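You operate a simulated robot arm through the tools that you are given. There is no shell and no other tool.

Carry out the task below with a simulated robot arm. There is one attempt and no reset: what you move stays moved.

TASK
Put 3 spoons of tea leaves into the pan and stir them in.
Fine: lid off the tea tin; use the measuring spoon; spoon back, lid back on; spill nothing. Set down upright: measuring spoon.

It is judged by the outcome, as a careful person would: the job done as asked, and still so three seconds after it is handed in. It fails if anything else is knocked over, pushed out of place, dropped, spilled or broken. Lids that push on must go on centred and level and be pressed home; caps that screw on are set level and turned clockwise until they are tight.

THE ROBOT
A 7-joint arm with a two-finger parallel gripper, fixed in place. Base frame: the origin is on the floor under the middle of its stand, x ahead of it, y to its left, z up; the work surface is at about z = 820. Units: mm, rad, N and s.
With the tool pointing down near the work surface it reaches from about 100 to 660 mm from the base axis. Its first joint turns from -1.152 to 1.152 rad. Payload 1.57 kg.
Tool frame: the origin (TCP) lies between the finger pads and is the grasp point; the fingertips stand 30 mm ahead of it; z points along the fingers, y is the line along which they close. The gripper opens to 80 mm. The fingers are 17 mm wide and 12 mm thick; the gripper's body (40 by 82 mm) begins 80 mm behind the TCP.
Orientation is that of the tool frame in the base frame, as a unit quaternion [w, x, y, z]. With the fingers straight down and closing along the base's y, the tool's x points along the base's -x, its y along +y and its z along -z.

THE INTERFACE
- The arm moves only by the tool play_rows. Its argument "motion" is text: rows parted by semicolons, each of 6 numbers parted by spaces: the shift along the base's x, y, z in mm, then the turn, a rotation vector about the base's x, y, z in rad. In form: tx ty tz ax ay az; .... A call has 1 to 20 rows; each row is the pose to reach, as a shift and turn from the pose commanded when the call began. "hand" is the finger opening in mm, from 0 to 80, set as the call begins (left out, the last holds). Each row takes 0.2 s and may step no farther than 50 mm and 0.15 rad from the row before; otherwise, or with a gripper value out of range, the whole call is refused. Where a pose cannot be reached the arm comes as near as it can. A force on the tool above 40 N (or 10 N above the force at the start of the call, whichever is more), or a blocked arm, ends the call early, and 0.2 s more pass. The fingers move at their own pace (about 72 mm/s each) and stop on an object; they squeeze with about 37 N. The grip force told is the motor's: it shows also when the fingers shut on nothing. Time passes only in rows, and 0.2 s behind the last, so rows that repeat a pose let the fingers close. The reply holds the time, the measured pose of the TCP, the force on the tool along the base axes, the opening and the grip force, in the units named above and with some noise, with the torque about the TCP (base axes, N m) and any sound that the robot's microphone picked up.
- Cameras (640 x 400 px; columns grow to the right, rows downward): "scene" is fixed at [21.4, 415.9, 1417.1]; the picture's right is [-0.97, -0.26, 0.00], its down [-0.16, 0.61, -0.77] and it looks along [0.20, -0.75, -0.63] (base axes); focal length 310 px, centre (320, 200). "wrist" rides on the gripper at [72, -7, -122] in the tool frame; the picture's right is [0.09, 1.00, 0.00], its down [-0.84, 0.08, -0.54] and it looks along [-0.54, 0.05, 0.84] (tool axes); focal length 238 px, centre (320, 200). There is no depth. A picture from a camera that has moved, and an enlarged one, comes with that camera's place and axes in the base frame and with its lens.
- get_image(camera): a new picture of that camera. It takes no simulated time.
- zoom(camera, box): a new picture of the part [left, top, right, bottom] of that camera's present view, enlarged. It takes no simulated time.
- close_job(): hands the job in; it is judged then, once.

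Places have to be worked out from the pictures, the camera data and where the tool is seen. Open the gripper and draw the arm clear of the work before you hand the job in, unless the task says otherwise.

The tools are called as a command line: name --argument value ..., lists and objects as JSON in quotes. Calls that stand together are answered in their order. play_rows: Moves the arm, as the interface text tells. Its arguments: {"type":"object","properties":{"motion":{"type":"string"},"hand":{"type":"number"}},"required":["motion"]} The other tools are called the same way: get_image (camera) takes a picture; zoom (camera, box) takes an enlarged picture of a part of a camera's view; close_job () hands the job in.

At the start:

```text
time_s: 0.0
eef_pos: [383.5, -53.4, 1192.2]
tool_rot: [0.001, 0.001, 1.0, -0.001]
wrist_force: [0.0, 0.1, -0.8]
torque: [0.02, -0.03, -0.02]
width: 80.1
grasp_force: 0.0
```

scene: 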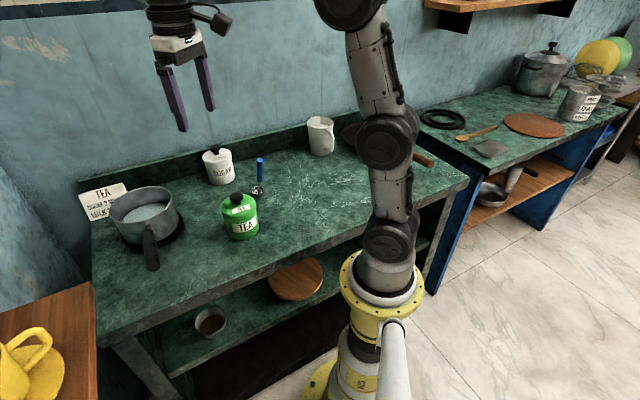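
wrist: 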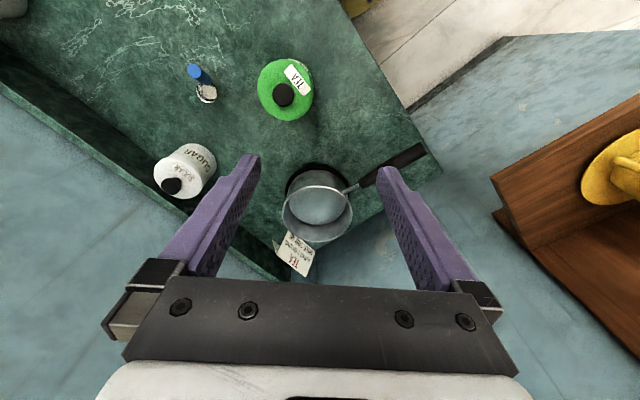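

I begin by looking closer at the tea tin, the spoon and the pan from both cameras before moving anything.

zoom --camera "scene" --box '[80, 120, 360, 295]'

zoom --camera "wrist" --box '[140, 40, 460, 240]'

zoom --camera "scene" --box '[190, 130, 290, 250]'

```text
2.29 times, centred on (220, 208) of scene
camera zoom: at [21.4, 415.9, 1417.1], right [-0.97, -0.26, 0.0], down [-0.16, 0.61, -0.77], along [0.2, -0.75, -0.63], focal length 708 px, centre (549, 183)
```

zoom: 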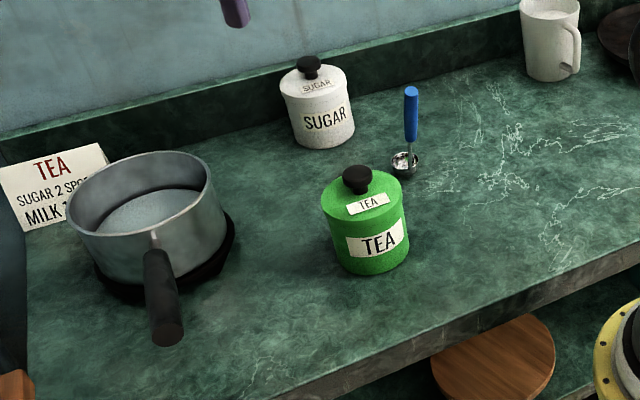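

```text
2.00 times, centred on (300, 140) of wrist
camera zoom: at [312.7, -60.5, 1312.1], right [-0.09, 1.0, 0.0], down [0.84, 0.08, 0.54], along [0.54, 0.05, -0.84], focal length 477 px, centre (360, 320)
```

zoom: 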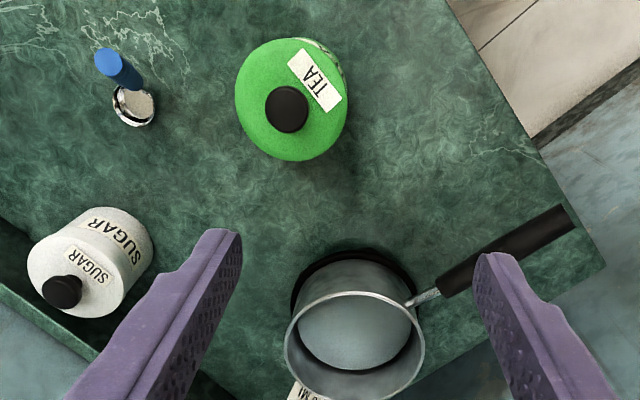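

```text
3.33 times, centred on (240, 190) of scene
camera zoom: at [21.4, 415.9, 1417.1], right [-0.97, -0.26, 0.0], down [-0.16, 0.61, -0.77], along [0.2, -0.75, -0.63], focal length 1033 px, centre (587, 233)
```

zoom: 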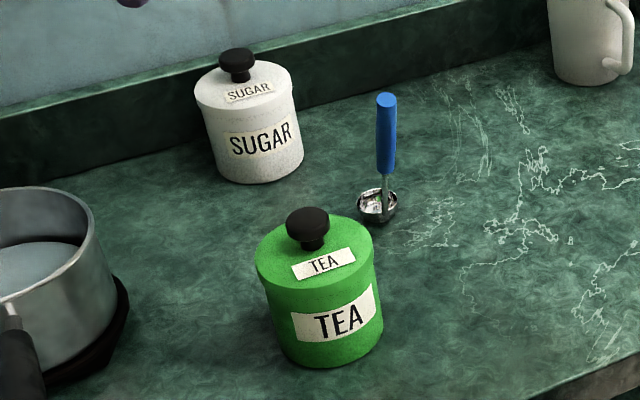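

The spoon stands on its bowl at about (407,-270), and its handle leans towards the front edge of the table. The tea tin is at about (381,-111) and the pan rim centre at about (608,-38). I'll move up over the spoon and yaw the hand about -44° to see the spoon and tin closer.

play_rows --motion "-2 -20 -11 0 0 -0.095; -4.6 -41 -23 0 0 -0.19; -7 -62 -34 0 0 -0.285; -9 -83 -46 0 0 -0.38; -11.5 -104 -57 0 0 -0.475; -14 -125 -69 0 0 -0.57; -16 -146 -80 0 0 -0.665; -18.5 -166.6 -92 0 0 -0.764; -18.5 -166.6 -92 0 0 -0.764" --hand 80

get_image --camera "wrist"

get_image --camera "scene"

zoom --camera "wrist" --box '[220, 60, 420, 185]'

```text
time_s: 2.0
eef_pos: [366.3, -221.0, 1099.6]
tool_rot: [-0.001, 0.373, 0.928, 0.0]
wrist_force: [-0.3, -1.3, 0.7]
torque: [-0.02, 0.0, 0.01]
width: 80.1
grasp_force: 0.1
```

```text
taken
camera wrist: at [310.4, -175.9, 1220.6], right [0.62, 0.78, 0.0], down [0.66, -0.52, 0.54], along [0.42, -0.34, -0.84], focal length 238 px, centre (320, 200)
```

wrist: 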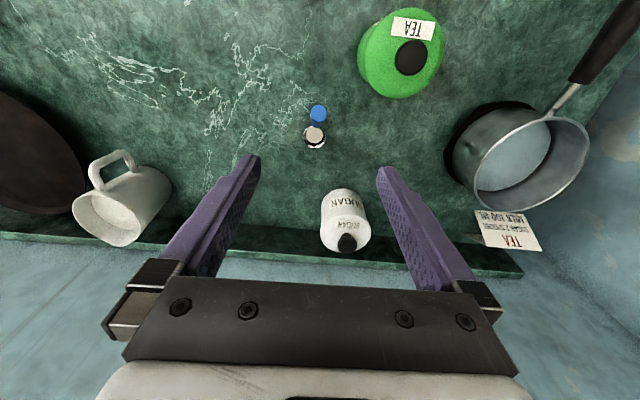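

```text
taken
```

scene: 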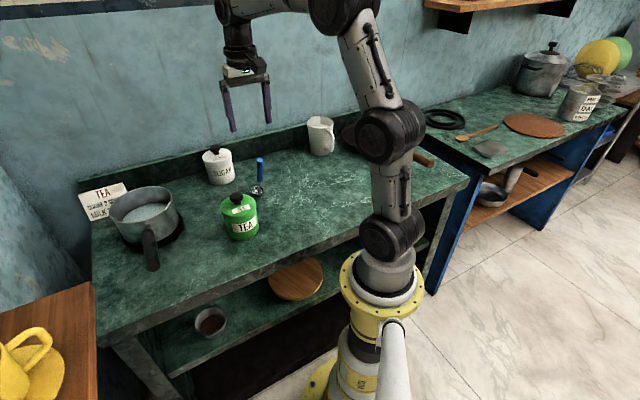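

```text
3.20 times, centred on (320, 122) of wrist
camera zoom: at [310.4, -175.9, 1220.6], right [0.62, 0.78, 0.0], down [0.66, -0.52, 0.54], along [0.42, -0.34, -0.84], focal length 763 px, centre (320, 448)
```

zoom: 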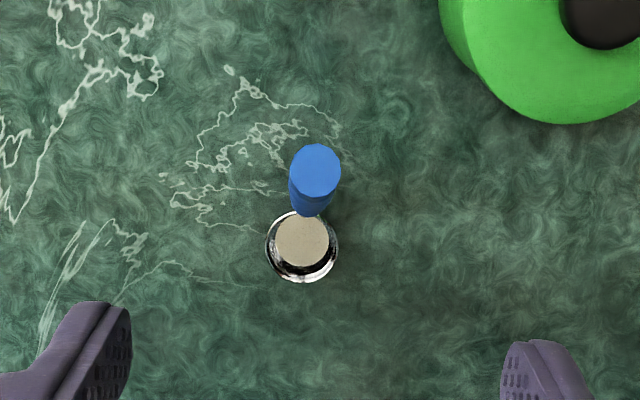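

The spoon's handle leans about 25° towards the front edge: top near (349,-208,992), bowl about 38 mm across at (405,-267). I'll zoom in on the tin and the pan from here to fix their positions.

zoom --camera "wrist" --box '[340, 0, 460, 110]'

zoom --camera "wrist" --box '[430, 60, 640, 260]'

zoom --camera "scene" --box '[70, 170, 210, 285]'

```text
3.64 times, centred on (400, 55) of wrist
camera zoom: at [310.4, -175.9, 1220.6], right [0.62, 0.78, 0.0], down [0.66, -0.52, 0.54], along [0.42, -0.34, -0.84], focal length 867 px, centre (29, 727)
```

zoom: 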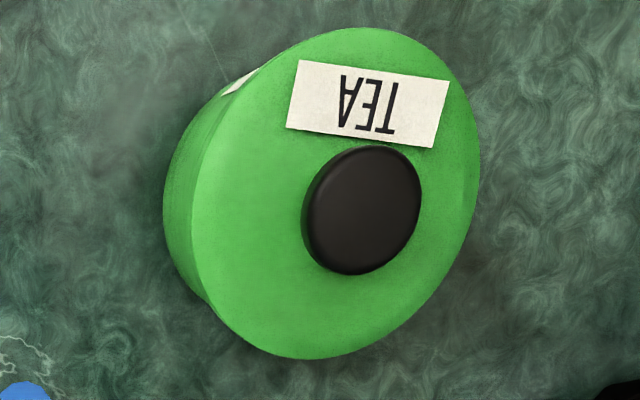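

```text
2.00 times, centred on (535, 160) of wrist
camera zoom: at [310.4, -175.9, 1220.6], right [0.62, 0.78, 0.0], down [0.66, -0.52, 0.54], along [0.42, -0.34, -0.84], focal length 477 px, centre (-110, 280)
```

zoom: 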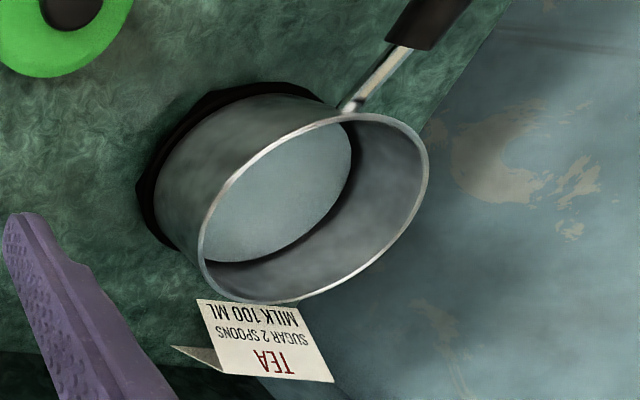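

```text
3.48 times, centred on (140, 228) of scene
camera zoom: at [21.5, 415.9, 1417.1], right [-0.97, -0.26, 0.0], down [-0.16, 0.61, -0.77], along [0.2, -0.75, -0.63], focal length 1078 px, centre (946, 104)
```

zoom: 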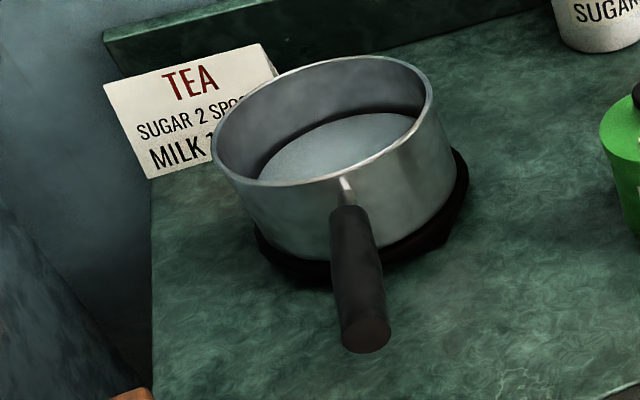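

The knob centre is at about (375.5,-109.5), its cap about 33 mm wide and its top near z=940. I'll part-close the fingers to 60 mm and go to just above the knob, well over the spoon handle, to check alignment.

play_rows --motion "3 30 0 0 0 0; 7 70 -5 0 0 0; 10.5 110.5 -20 0 0 0; 10.5 110.5 -60 0 0 0; 10.5 110.5 -95 0 0 0; 10.5 110.5 -95 0 0 0" --hand 60

get_image --camera "wrist"

zoom --camera "scene" --box '[180, 100, 320, 260]'

```text
time_s: 3.4
eef_pos: [374.5, -108.1, 1002.9]
tool_rot: [0.0, 0.372, 0.928, 0.0]
wrist_force: [1.2, 1.1, -0.3]
torque: [0.01, -0.03, 0.02]
width: 60.0
grasp_force: 0.0
```

```text
taken
camera wrist: at [319.7, -64.5, 1124.1], right [0.62, 0.78, 0.0], down [0.66, -0.52, 0.54], along [0.42, -0.34, -0.84], focal length 238 px, centre (320, 200)
```

wrist: 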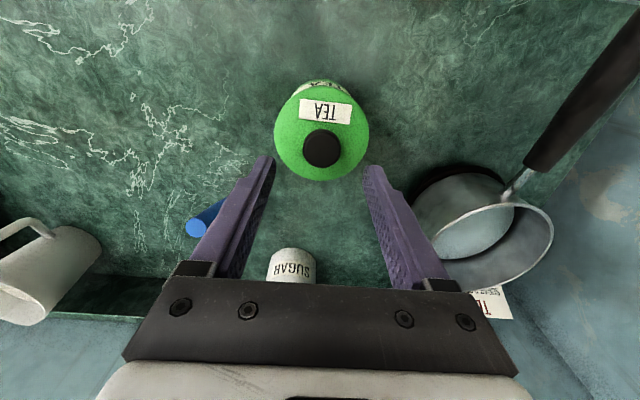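

```text
2.50 times, centred on (250, 180) of scene
camera zoom: at [21.4, 415.9, 1417.1], right [-0.97, -0.26, 0.0], down [-0.16, 0.61, -0.77], along [0.2, -0.75, -0.63], focal length 775 px, centre (495, 250)
```

zoom: 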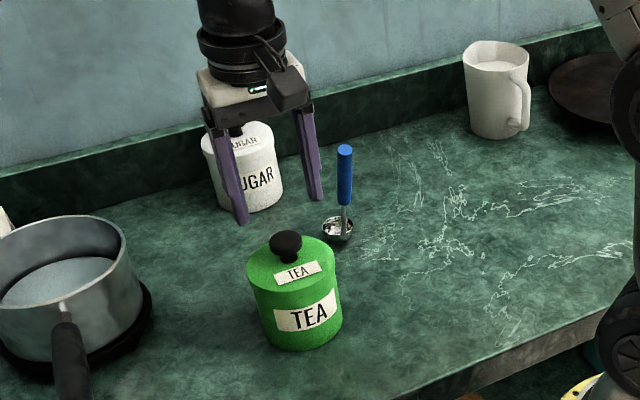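

The knob lies at about (374,-107) between the fingers, within 1–2 mm of the TCP. I'll descend so the tips reach about z=915, just above the lid, then close on the knob.

play_rows --motion "-0.5 1 -20 0 0 0; -1 1.5 -40 0 0 0; -1 1.5 -50 0 0 0; -1 1.5 -59 0 0 0; -1 1.5 -59 0 0 0"

get_image --camera "wrist"

zoom --camera "scene" --box '[190, 150, 290, 260]'

```text
time_s: 4.6
eef_pos: [375.7, -109.1, 944.4]
tool_rot: [0.0, 0.372, 0.928, 0.0]
wrist_force: [-0.2, 0.7, -0.5]
torque: [0.01, -0.01, 0.02]
width: 59.9
grasp_force: 0.2
```

```text
taken
camera wrist: at [318.7, -63.6, 1065.9], right [0.62, 0.78, 0.0], down [0.66, -0.52, 0.54], along [0.42, -0.34, -0.84], focal length 238 px, centre (320, 200)
```

wrist: 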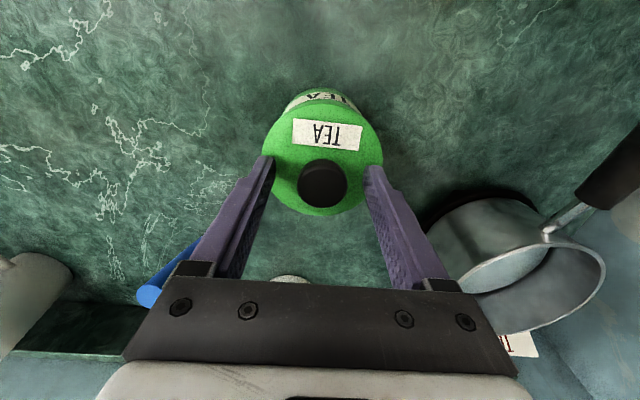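

```text
3.64 times, centred on (240, 205) of scene
camera zoom: at [21.4, 415.9, 1417.1], right [-0.97, -0.26, 0.0], down [-0.16, 0.61, -0.77], along [0.2, -0.75, -0.63], focal length 1127 px, centre (611, 182)
```

zoom: 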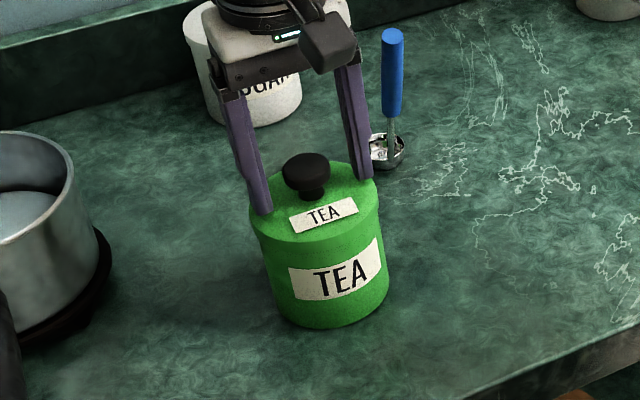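

The fingers straddle the knob evenly and the tips sit just above the lid. I close on the knob now, holding position.

play_rows --motion "0 0 0 0 0 0; 0 0 0 0 0 0; 0 0 0 0 0 0; 0 0 0 0 0 0" --hand 0

zoom --camera "scene" --box '[190, 150, 290, 260]'

```text
time_s: 5.6
eef_pos: [374.4, -108.1, 945.3]
tool_rot: [0.0, 0.372, 0.928, 0.001]
wrist_force: [0.2, -0.3, -0.2]
torque: [0.0, -0.02, 0.02]
width: 30.5
grasp_force: 36.8
heard: snap
```

```text
3.64 times, centred on (240, 205) of scene
camera zoom: at [21.4, 415.9, 1417.1], right [-0.97, -0.26, 0.0], down [-0.16, 0.61, -0.77], along [0.2, -0.75, -0.63], focal length 1127 px, centre (611, 182)
```

zoom: 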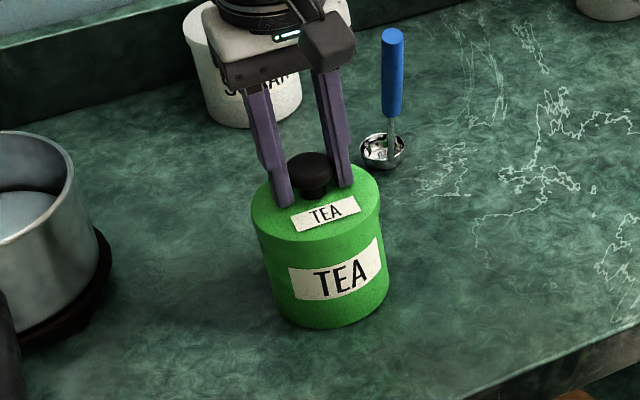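

The knob is held (30.5 mm, 37 N). I lift just 6 mm slowly to feel whether the lid pulls free or the whole tin comes along.

play_rows --motion "0 0 1 0 0 0; 0 0 2 0 0 0; 0 0 3 0 0 0; 0 0 4 0 0 0; 0 0 5 0 0 0; 0 0 6 0 0 0"

zoom --camera "scene" --box '[190, 150, 290, 260]'

```text
time_s: 7.0
eef_pos: [375.0, -107.5, 951.8]
tool_rot: [0.0, 0.372, 0.928, -0.001]
wrist_force: [-0.1, 0.6, -1.1]
torque: [-0.01, 0.02, -0.01]
width: 30.4
grasp_force: 37.0
```

```text
3.64 times, centred on (240, 205) of scene
camera zoom: at [21.4, 415.9, 1417.1], right [-0.97, -0.26, 0.0], down [-0.16, 0.61, -0.77], along [0.2, -0.75, -0.63], focal length 1127 px, centre (611, 182)
```

zoom: 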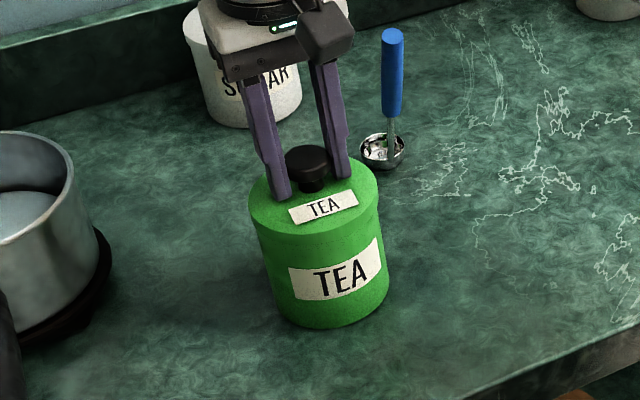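

The lid rose while the body stayed put, and the load is only about 1 N, so it simply lifts off. I continue straight up 70 mm.

play_rows --motion "0 0 5 0 0 0; 0 0 11 0 0 0; 0 0 18 0 0 0; 0 0 26 0 0 0; 0 0 36 0 0 0; 0 0 48 0 0 0; 0 0 60 0 0 0; 0 0 70 0 0 0; 0 0 70 0 0 0"

zoom --camera "scene" --box '[180, 110, 300, 260]'

get_image --camera "wrist"

```text
time_s: 9.0
eef_pos: [375.6, -109.5, 1022.1]
tool_rot: [0.0, 0.373, 0.928, 0.0]
wrist_force: [-0.2, 0.0, -0.5]
torque: [-0.04, 0.0, -0.02]
width: 30.2
grasp_force: 37.2
```

```text
2.67 times, centred on (240, 185) of scene
camera zoom: at [21.4, 415.9, 1417.1], right [-0.97, -0.26, 0.0], down [-0.16, 0.61, -0.77], along [0.2, -0.75, -0.63], focal length 826 px, centre (533, 240)
```

zoom: 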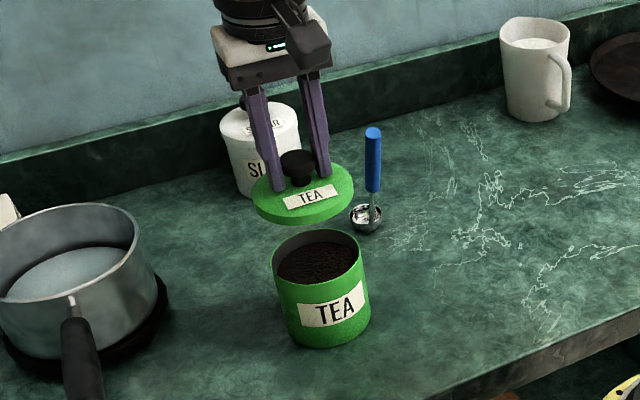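

```text
taken
camera wrist: at [319.0, -64.6, 1142.3], right [0.62, 0.78, 0.0], down [0.66, -0.52, 0.54], along [0.42, -0.34, -0.84], focal length 238 px, centre (320, 200)
```

wrist: 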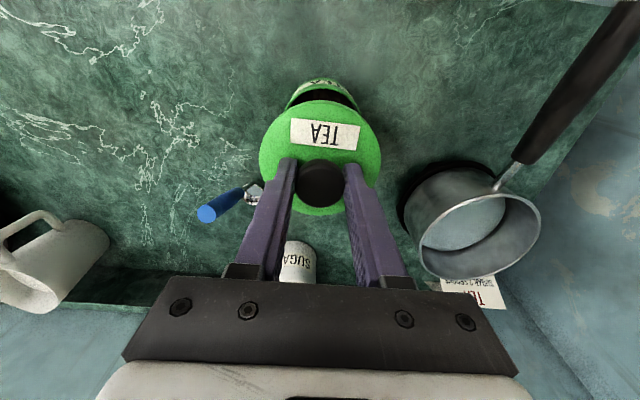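

The tin is open, with dark leaves filling it almost to the rim. I'll carry the lid around the front, clear of the spoon handle, to a bare spot at about (258,-192) and come down to a little above the table.

play_rows --motion "-25 0 0 0 0 0; -55 0 0 0 0 0; -85 -5 0 0 0 0; -100 -30 0 0 0 0; -110 -60 0 0 0 0; -116.5 -84 0 0 0 0; -116.5 -84 -30 0 0 0; -116.5 -84 -65 0 0 0; -116.5 -84 -100 0 0 0; -116.5 -84 -125 0 0 0; -116.5 -84 -125 0 0 0"

get_image --camera "scene"

zoom --camera "scene" --box '[220, 130, 360, 260]'

```text
time_s: 11.4
eef_pos: [260.2, -190.3, 895.8]
tool_rot: [0.0, 0.372, 0.928, 0.0]
wrist_force: [-0.5, 0.6, -0.4]
torque: [-0.04, -0.01, 0.01]
width: 30.3
grasp_force: 37.3
```

```text
taken
```

scene: 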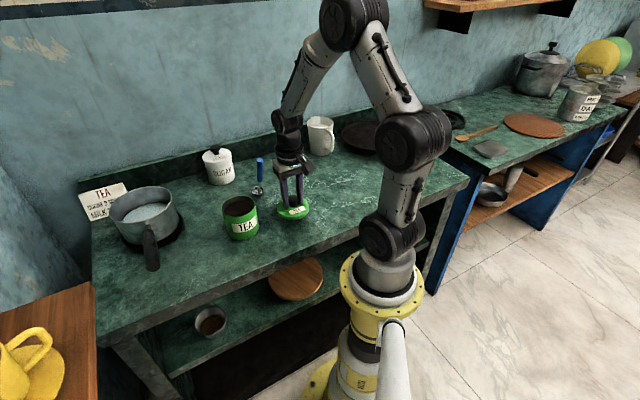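

```text
3.08 times, centred on (290, 195) of scene
camera zoom: at [21.5, 415.9, 1417.1], right [-0.97, -0.26, 0.0], down [-0.16, 0.61, -0.77], along [0.2, -0.75, -0.63], focal length 954 px, centre (412, 215)
```

zoom: 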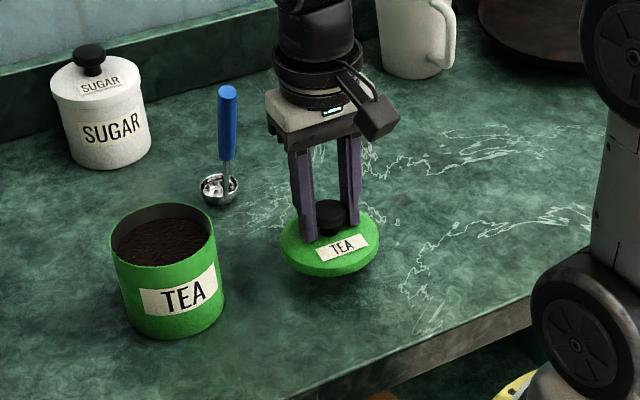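

The lid hangs level about 20 mm over clear table. I lower it in 2 mm steps and watch the vertical force for touch.

play_rows --motion "0 0 -3 0 0 0; 0 0 -6 0 0 0; 0 0 -9 0 0 0; 0 0 -12 0 0 0; 0 0 -14 0 0 0; 0 0 -14 0 0 0"

zoom --camera "scene" --box '[250, 180, 340, 240]'

```text
time_s: 12.8
eef_pos: [259.1, -191.0, 881.9]
tool_rot: [0.0, 0.372, 0.928, 0.001]
wrist_force: [-0.3, 0.4, -0.6]
torque: [0.0, -0.02, -0.01]
width: 30.2
grasp_force: 37.0
```

```text
6.67 times, centred on (295, 210) of scene
camera zoom: at [21.4, 415.9, 1417.1], right [-0.97, -0.26, 0.0], down [-0.16, 0.61, -0.77], along [0.2, -0.75, -0.63], focal length 2066 px, centre (487, 133)
```

zoom: 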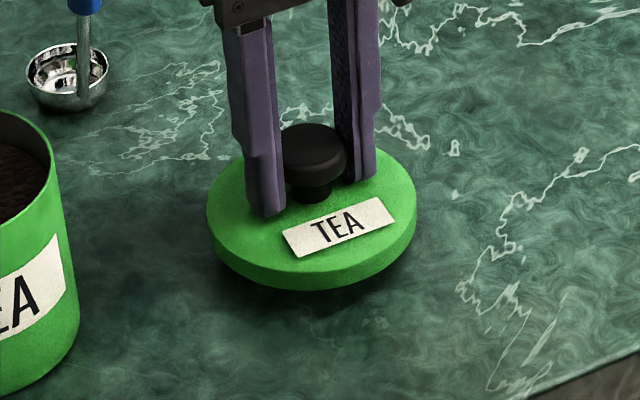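

Still no touch (force unchanged); the lid looks some 8 mm up. I go on in 1 mm steps.

play_rows --motion "0 0 -1 0 0 0; 0 0 -2 0 0 0; 0 0 -3 0 0 0; 0 0 -4 0 0 0; 0 0 -5 0 0 0; 0 0 -5 0 0 0"

zoom --camera "scene" --box '[250, 180, 340, 240]'

```text
time_s: 14.2
eef_pos: [259.1, -191.3, 876.4]
tool_rot: [0.0, 0.372, 0.928, 0.0]
wrist_force: [0.6, -0.6, 0.1]
torque: [-0.01, 0.01, -0.02]
width: 30.3
grasp_force: 37.7
```

```text
6.67 times, centred on (295, 210) of scene
camera zoom: at [21.4, 415.9, 1417.1], right [-0.97, -0.26, 0.0], down [-0.16, 0.61, -0.77], along [0.2, -0.75, -0.63], focal length 2066 px, centre (487, 133)
```

zoom: 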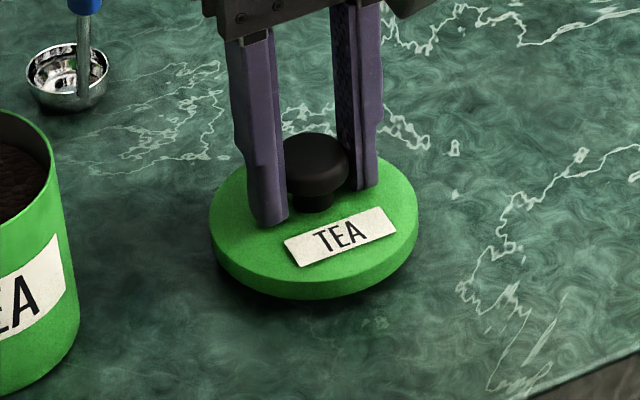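

Still a gap below the lid and no contact force. I go down 4 mm more in 1 mm steps.

play_rows --motion "0 0 -1 0 0 0; 0 0 -2 0 0 0; 0 0 -3 0 0 0; 0 0 -4 0 0 0; 0 0 -4 0 0 0"

zoom --camera "scene" --box '[250, 180, 340, 240]'

```text
time_s: 15.4
eef_pos: [259.8, -191.9, 873.3]
tool_rot: [0.0, 0.372, 0.928, 0.0]
wrist_force: [0.4, -0.1, -0.6]
torque: [0.01, -0.02, -0.03]
width: 30.4
grasp_force: 36.8
```

```text
6.67 times, centred on (295, 210) of scene
camera zoom: at [21.4, 415.9, 1417.1], right [-0.97, -0.26, 0.0], down [-0.16, 0.61, -0.77], along [0.2, -0.75, -0.63], focal length 2066 px, centre (487, 133)
```

zoom: 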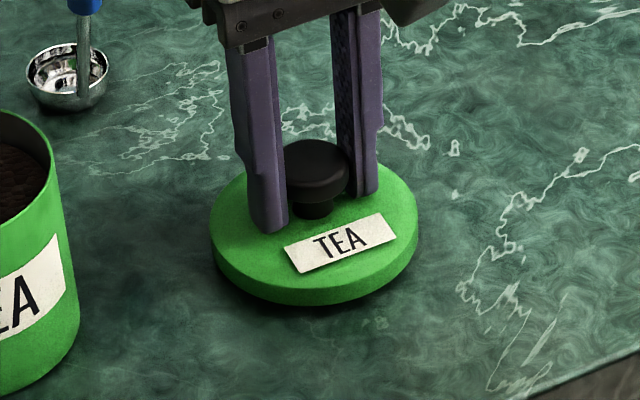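

No touch yet at z≈872. Three more 1 mm steps.

play_rows --motion "0 0 -1 0 0 0; 0 0 -2 0 0 0; 0 0 -3 0 0 0; 0 0 -3 0 0 0"

zoom --camera "scene" --box '[250, 180, 340, 240]'

```text
time_s: 16.4
eef_pos: [258.6, -192.1, 869.1]
tool_rot: [0.0, 0.372, 0.928, 0.001]
wrist_force: [-0.2, 0.5, -1.6]
torque: [-0.01, -0.04, -0.01]
width: 30.4
grasp_force: 37.0
```

```text
6.67 times, centred on (295, 210) of scene
camera zoom: at [21.4, 415.9, 1417.1], right [-0.97, -0.26, 0.0], down [-0.16, 0.61, -0.77], along [0.2, -0.75, -0.63], focal length 2066 px, centre (487, 133)
```

zoom: 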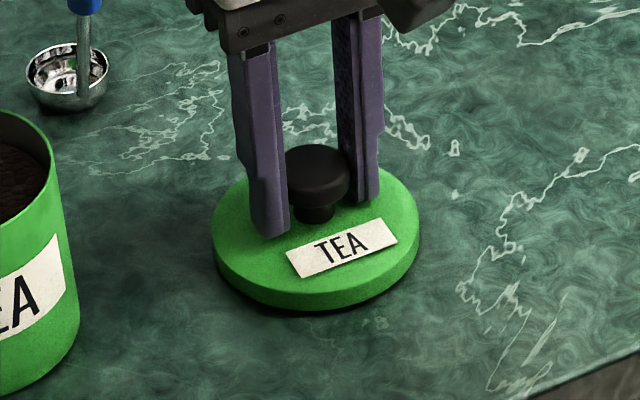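

Still free. I keep going, 3 mm at 1 mm steps, watching force.

play_rows --motion "0 0 -1 0 0 0; 0 0 -2 0 0 0; 0 0 -3 0 0 0; 0 0 -3 0 0 0"

zoom --camera "scene" --box '[250, 180, 340, 240]'

```text
time_s: 17.4
eef_pos: [258.7, -192.6, 867.1]
tool_rot: [0.001, 0.372, 0.928, 0.0]
wrist_force: [-0.2, 0.0, -0.6]
torque: [0.0, -0.01, -0.02]
width: 30.2
grasp_force: 37.0
```

```text
6.67 times, centred on (295, 210) of scene
camera zoom: at [21.4, 415.9, 1417.1], right [-0.97, -0.26, 0.0], down [-0.16, 0.61, -0.77], along [0.2, -0.75, -0.63], focal length 2066 px, centre (487, 133)
```

zoom: 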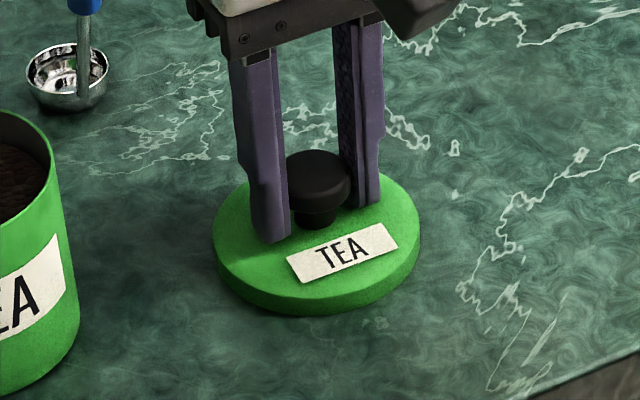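

Image shows the rim nearly on the table, shadow gap almost gone. Continue 1 mm at a time.

play_rows --motion "0 0 -1 0 0 0; 0 0 -2 0 0 0; 0 0 -2 0 0 0"

zoom --camera "scene" --box '[250, 180, 340, 240]'

```text
time_s: 18.2
eef_pos: [258.2, -191.6, 867.2]
tool_rot: [0.002, 0.373, 0.928, 0.0]
wrist_force: [-6.6, -1.0, 19.4]
torque: [0.02, 0.21, 0.02]
width: 30.2
grasp_force: 36.4
```

```text
6.67 times, centred on (295, 210) of scene
camera zoom: at [21.1, 416.0, 1417.0], right [-0.97, -0.26, 0.0], down [-0.16, 0.61, -0.77], along [0.2, -0.75, -0.63], focal length 2066 px, centre (487, 133)
```

zoom: 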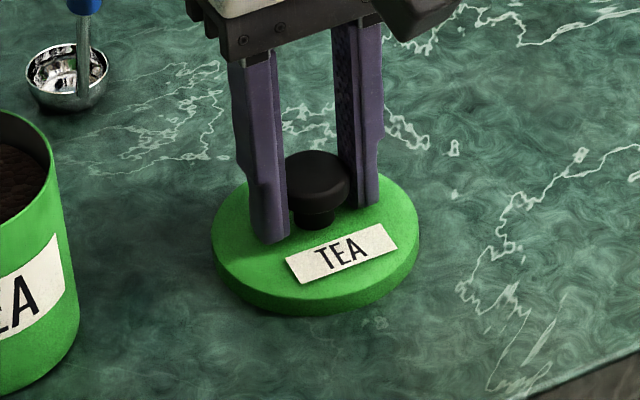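

Contact felt: 19 N upward at TCP z≈866. I ease up 1 mm, then open to release the lid.

play_rows --motion "0 0 1 0 0 0; 0 0 1 0 0 0"

play_rows --motion "0 0 0 0 0 0; 0 0 0 0 0 0; 0 0 0 0 0 0" --hand 60

play_rows --motion "0 0 10 0 0 0; 0 0 30 0 0 0; 0 0 60 0 0 0; 0 0 100 0 0 0; 0 0 145 0 0 0; 0 0 185 0 0 0; 0 0 185 0 0 0"

get_image --camera "wrist"

zoom --camera "scene" --box '[190, 140, 350, 260]'

```text
time_s: 18.8
eef_pos: [259.2, -193.2, 866.5]
tool_rot: [0.001, 0.372, 0.928, 0.0]
wrist_force: [-1.3, -4.4, 10.5]
torque: [-0.15, -0.03, -0.04]
width: 30.3
grasp_force: 36.5
```

```text
time_s: 19.6
eef_pos: [258.8, -191.0, 866.0]
tool_rot: [0.0, 0.373, 0.928, 0.0]
wrist_force: [-0.2, 0.1, -0.2]
torque: [-0.01, 0.0, 0.01]
width: 60.2
grasp_force: 0.0
```

```text
time_s: 21.2
eef_pos: [257.6, -190.8, 1050.5]
tool_rot: [-0.001, 0.372, 0.928, -0.001]
wrist_force: [0.7, -0.1, -0.4]
torque: [0.01, -0.02, 0.04]
width: 59.9
grasp_force: 0.1
```

```text
taken
camera wrist: at [201.5, -147.2, 1171.6], right [0.62, 0.78, 0.0], down [0.66, -0.52, 0.54], along [0.42, -0.34, -0.84], focal length 238 px, centre (320, 200)
```

wrist: 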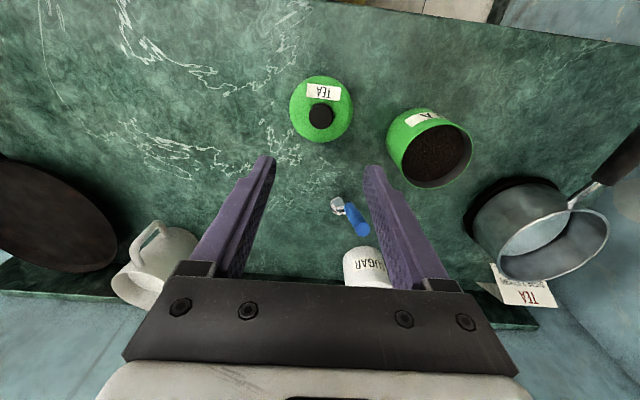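

```text
3.33 times, centred on (270, 200) of scene
camera zoom: at [21.4, 415.9, 1417.1], right [-0.97, -0.26, 0.0], down [-0.16, 0.61, -0.77], along [0.2, -0.75, -0.63], focal length 1033 px, centre (487, 200)
```

zoom: 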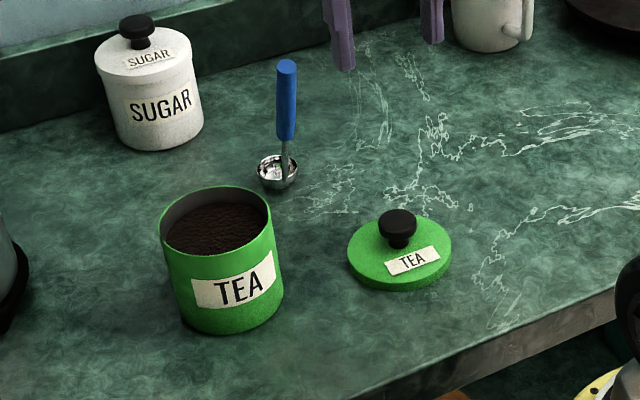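

Lid rests upright on the table. I zoom in on the spoon from this new angle to pin down its handle line.

zoom --camera "wrist" --box '[300, 170, 400, 250]'

zoom --camera "wrist" --box '[370, 90, 490, 200]'

zoom --camera "scene" --box '[240, 145, 280, 205]'

```text
5.00 times, centred on (350, 210) of wrist
camera zoom: at [201.5, -147.2, 1171.6], right [0.62, 0.78, 0.0], down [0.66, -0.52, 0.54], along [0.42, -0.34, -0.84], focal length 1192 px, centre (170, 150)
```

zoom: 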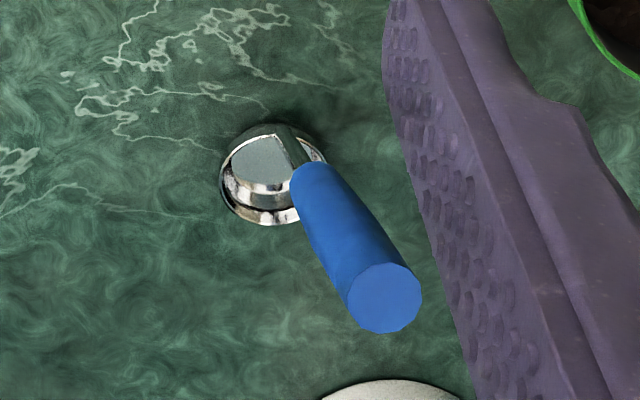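

```text
3.64 times, centred on (430, 145) of wrist
camera zoom: at [201.5, -147.2, 1171.6], right [0.62, 0.78, 0.0], down [0.66, -0.52, 0.54], along [0.42, -0.34, -0.84], focal length 867 px, centre (-80, 400)
```

zoom: 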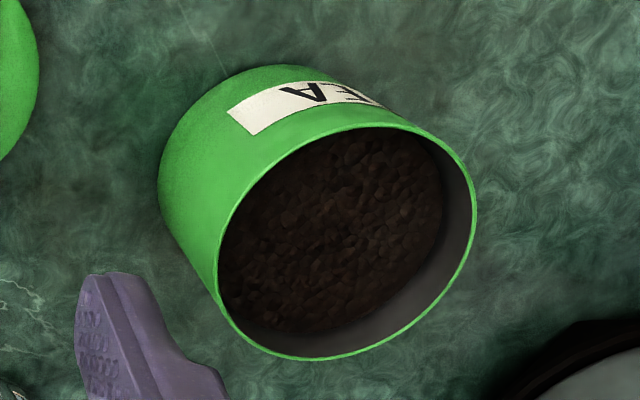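

```text
6.67 times, centred on (260, 175) of scene
camera zoom: at [21.4, 415.9, 1417.1], right [-0.97, -0.26, 0.0], down [-0.16, 0.61, -0.77], along [0.2, -0.75, -0.63], focal length 2066 px, centre (720, 367)
```

zoom: 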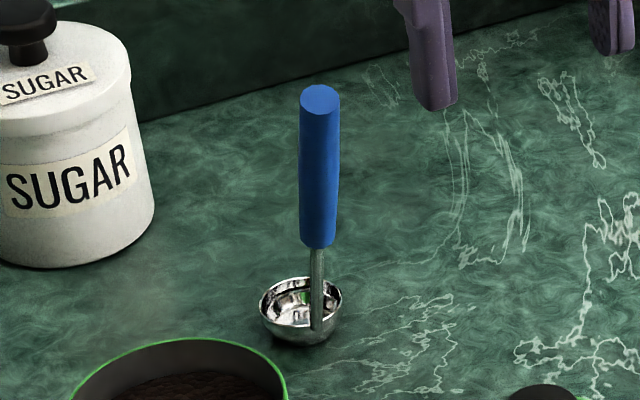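

From three views the handle axis runs from (350,-210,989) down to (374,-234,898), leaning about 22° towards the front, with the bowl rim centre at (401,-262,838). I'll tilt the tool 22° to lie along the handle and stop just short of it to check alignment.

play_rows --motion "19.4 -1 -3 -0.0664 -0.0693 0; 38.8 -2 -7 -0.1329 -0.1387 0; 58.2 -3 -10 -0.1993 -0.208 0; 77.6 -4.1 -13.8 -0.2657 -0.2773 0; 77.6 -4.1 -13.8 -0.2657 -0.2773 0" --hand 60

get_image --camera "wrist"

zoom --camera "scene" --box '[200, 100, 330, 220]'

```text
time_s: 22.4
eef_pos: [336.5, -197.3, 1036.8]
tool_rot: [0.178, 0.365, 0.911, -0.071]
wrist_force: [-0.3, 0.4, -0.5]
torque: [-0.02, 0.01, 0.0]
width: 60.1
grasp_force: 0.1
```

```text
taken
camera wrist: at [250.8, -124.3, 1122.4], right [0.63, 0.78, -0.03], down [0.47, -0.34, 0.82], along [0.62, -0.53, -0.58], focal length 238 px, centre (320, 200)
```

wrist: 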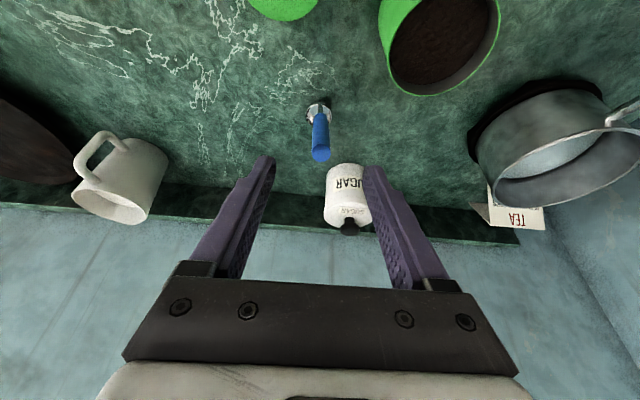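

```text
3.33 times, centred on (265, 160) of scene
camera zoom: at [21.4, 415.9, 1417.1], right [-0.97, -0.26, 0.0], down [-0.16, 0.61, -0.77], along [0.2, -0.75, -0.63], focal length 1033 px, centre (503, 333)
```

zoom: 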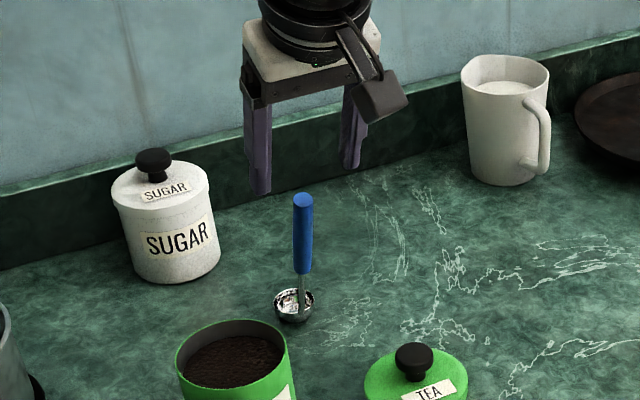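

The handle appears right on the tool axis. I zoom in to check its top and bottom against the predicted line (top at about row 158, blue end at about row 123).

zoom --camera "wrist" --box '[270, 80, 370, 180]'

```text
4.00 times, centred on (320, 130) of wrist
camera zoom: at [250.8, -124.3, 1122.4], right [0.63, 0.78, -0.03], down [0.47, -0.34, 0.82], along [0.62, -0.53, -0.58], focal length 953 px, centre (320, 480)
```

zoom: 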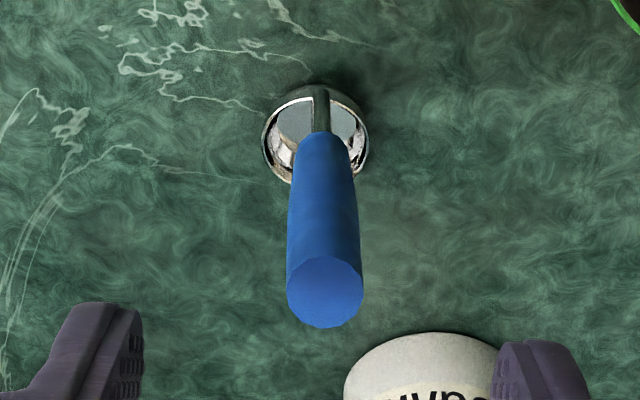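

The handle sits about 4–8 mm toward the camera side of the tool axis but is centred between the fingers. I shift 5 mm that way and advance 50 mm along the axis, then look again.

play_rows --motion "-1 1 -10 0 0 0; 2 -2 -20 0 0 0; 6 -6 -34 0 0 0; 10.2 -9.8 -48.3 0 0 0; 10.2 -9.8 -48.3 0 0 0"

get_image --camera "wrist"

zoom --camera "scene" --box '[210, 110, 310, 210]'

```text
time_s: 23.6
eef_pos: [345.5, -206.0, 988.9]
tool_rot: [0.177, 0.364, 0.912, -0.071]
wrist_force: [-0.2, 0.2, -0.3]
torque: [0.01, 0.0, 0.0]
width: 60.2
grasp_force: 0.0
```

```text
taken
camera wrist: at [260.5, -133.3, 1074.0], right [0.63, 0.78, -0.03], down [0.47, -0.34, 0.82], along [0.62, -0.53, -0.58], focal length 238 px, centre (320, 200)
```

wrist: 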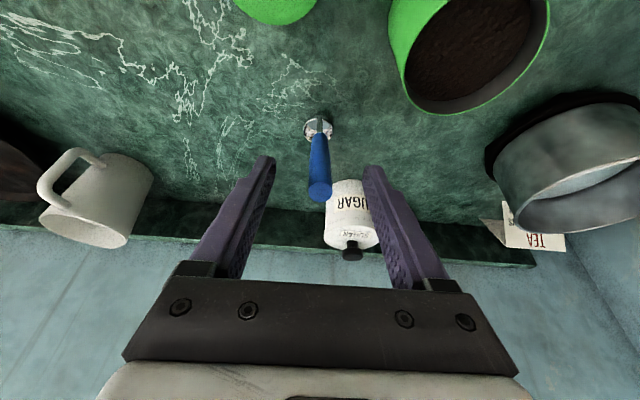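

```text
4.00 times, centred on (260, 160) of scene
camera zoom: at [21.4, 415.9, 1417.1], right [-0.97, -0.26, 0.0], down [-0.16, 0.61, -0.77], along [0.2, -0.75, -0.63], focal length 1240 px, centre (560, 360)
```

zoom: 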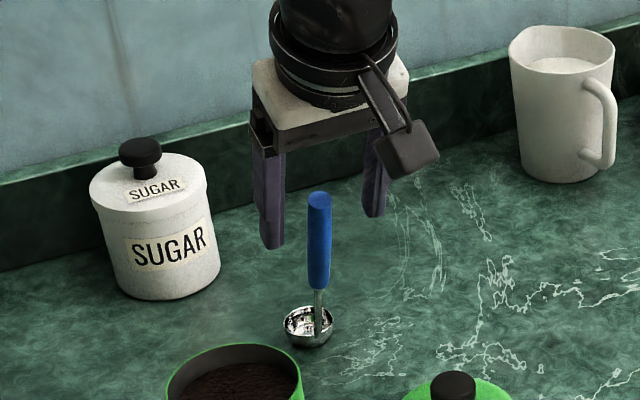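

The handle is now on the tool axis within about 1 mm at both ends. I advance 40 mm more along the axis, then close.

play_rows --motion "2.7 -2.6 -9.3 0 0 0; 5.4 -5.2 -18.5 0 0 0; 8.1 -7.8 -27.8 0 0 0; 10.8 -10.4 -37.1 0 0 0; 10.8 -10.4 -37.1 0 0 0"

get_image --camera "wrist"

zoom --camera "scene" --box '[210, 110, 310, 210]'

```text
time_s: 24.8
eef_pos: [356.5, -216.6, 952.0]
tool_rot: [0.177, 0.366, 0.911, -0.071]
wrist_force: [-0.5, 0.5, -0.3]
torque: [0.02, -0.01, 0.0]
width: 60.1
grasp_force: 0.1
```

```text
taken
camera wrist: at [271.5, -143.8, 1036.8], right [0.63, 0.78, -0.03], down [0.47, -0.34, 0.82], along [0.62, -0.53, -0.58], focal length 238 px, centre (320, 200)
```

wrist: 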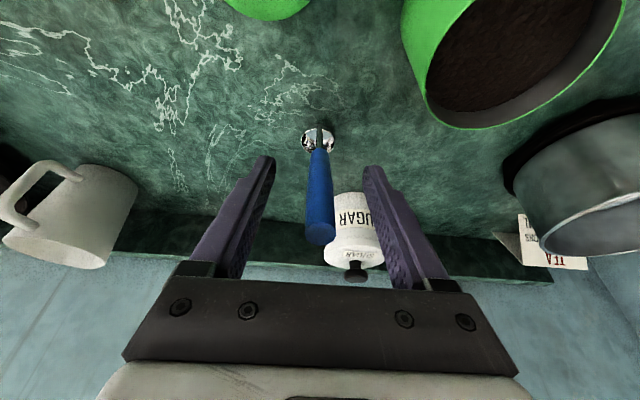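

```text
4.00 times, centred on (260, 160) of scene
camera zoom: at [21.4, 415.9, 1417.1], right [-0.97, -0.26, 0.0], down [-0.16, 0.61, -0.77], along [0.2, -0.75, -0.63], focal length 1240 px, centre (560, 360)
```

zoom: 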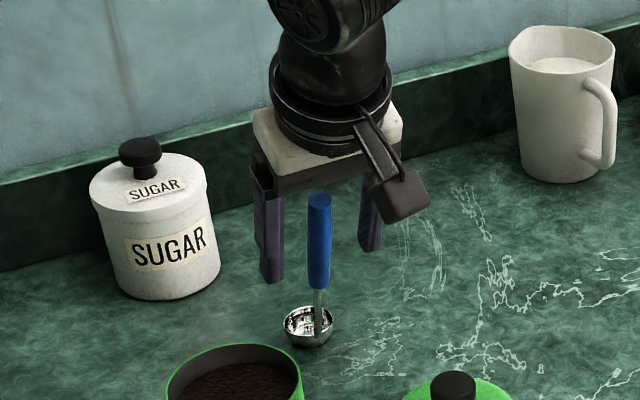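

The handle is centred between the fingers and inline. Close on it (this commanded pose, (356.6,-216.3,953.0), is my reference for putting the spoon back).

play_rows --motion "0 0 0 0 0 0; 0 0 0 0 0 0; 0 0 0 0 0 0; 0 0 0 0 0 0; 0 0 0 0 0 0" --hand 0

get_image --camera "wrist"

zoom --camera "scene" --box '[210, 110, 310, 210]'

```text
time_s: 26.0
eef_pos: [356.1, -215.5, 952.7]
tool_rot: [0.177, 0.365, 0.911, -0.071]
wrist_force: [-0.4, -0.2, 0.8]
torque: [-0.07, 0.03, -0.01]
width: 15.4
grasp_force: 31.1
```

```text
taken
camera wrist: at [271.4, -143.7, 1037.0], right [0.63, 0.78, -0.03], down [0.47, -0.34, 0.82], along [0.62, -0.53, -0.58], focal length 238 px, centre (320, 200)
```

wrist: 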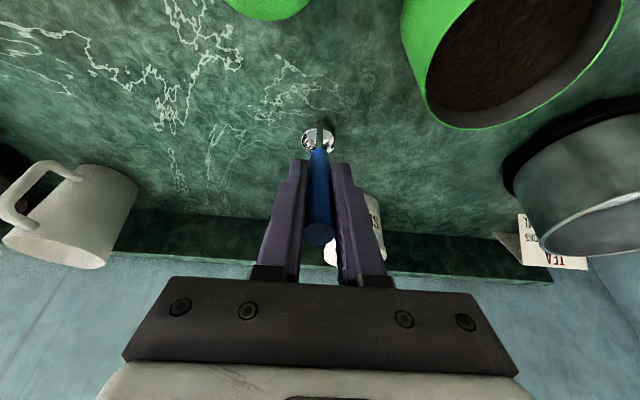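

```text
4.00 times, centred on (260, 160) of scene
camera zoom: at [21.4, 415.9, 1417.1], right [-0.97, -0.26, 0.0], down [-0.16, 0.61, -0.77], along [0.2, -0.75, -0.63], focal length 1240 px, centre (560, 360)
```

zoom: 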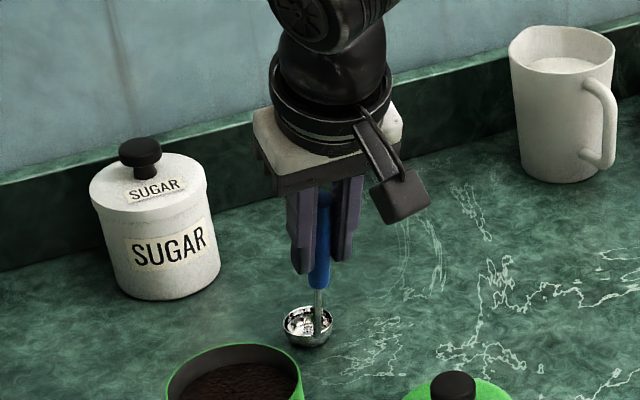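

The handle is gripped at 15.4 mm. I lift straight up gently, then to 100 mm, and check the spoon didn't slip or tilt.

play_rows --motion "0 0 0 0 0 0; 0 0 2 0 0 0; 0 0 5 0 0 0; 0 0 12 0 0 0; 0 0 25 0 0 0; 0 0 45 0 0 0; 0 0 70 0 0 0; 0 0 100 0 0 0; 0 0 100 0 0 0"

get_image --camera "wrist"

zoom --camera "wrist" --box '[270, 90, 370, 180]'

zoom --camera "scene" --box '[200, 80, 320, 200]'

```text
time_s: 28.0
eef_pos: [357.5, -217.0, 1052.0]
tool_rot: [0.177, 0.366, 0.911, -0.072]
wrist_force: [1.0, 0.3, -0.6]
torque: [0.04, 0.06, 0.0]
width: 15.5
grasp_force: 31.0
```

```text
taken
camera wrist: at [272.2, -144.1, 1137.3], right [0.63, 0.78, -0.03], down [0.47, -0.34, 0.82], along [0.62, -0.53, -0.58], focal length 238 px, centre (320, 200)
```

wrist: 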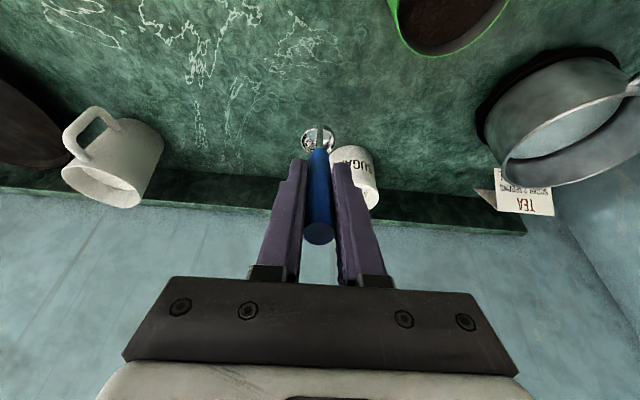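

```text
4.44 times, centred on (320, 135) of wrist
camera zoom: at [272.2, -144.1, 1137.3], right [0.63, 0.78, -0.03], down [0.47, -0.34, 0.82], along [0.62, -0.53, -0.58], focal length 1059 px, centre (320, 489)
```

zoom: 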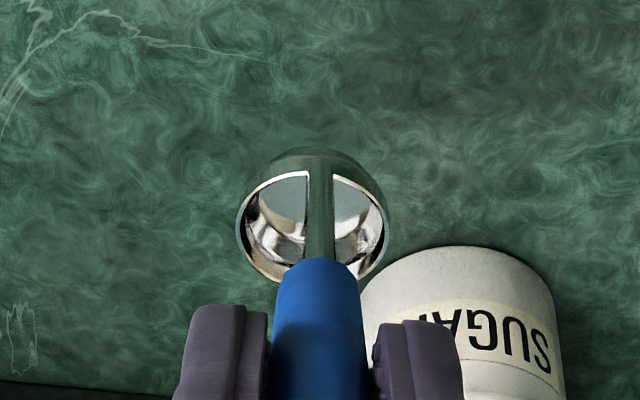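

```text
3.33 times, centred on (260, 140) of scene
camera zoom: at [21.5, 415.9, 1417.1], right [-0.97, -0.26, 0.0], down [-0.16, 0.61, -0.77], along [0.2, -0.75, -0.64], focal length 1033 px, centre (520, 400)
```

zoom: 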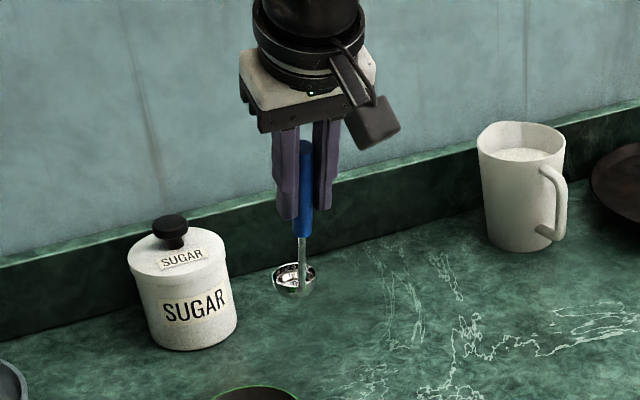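

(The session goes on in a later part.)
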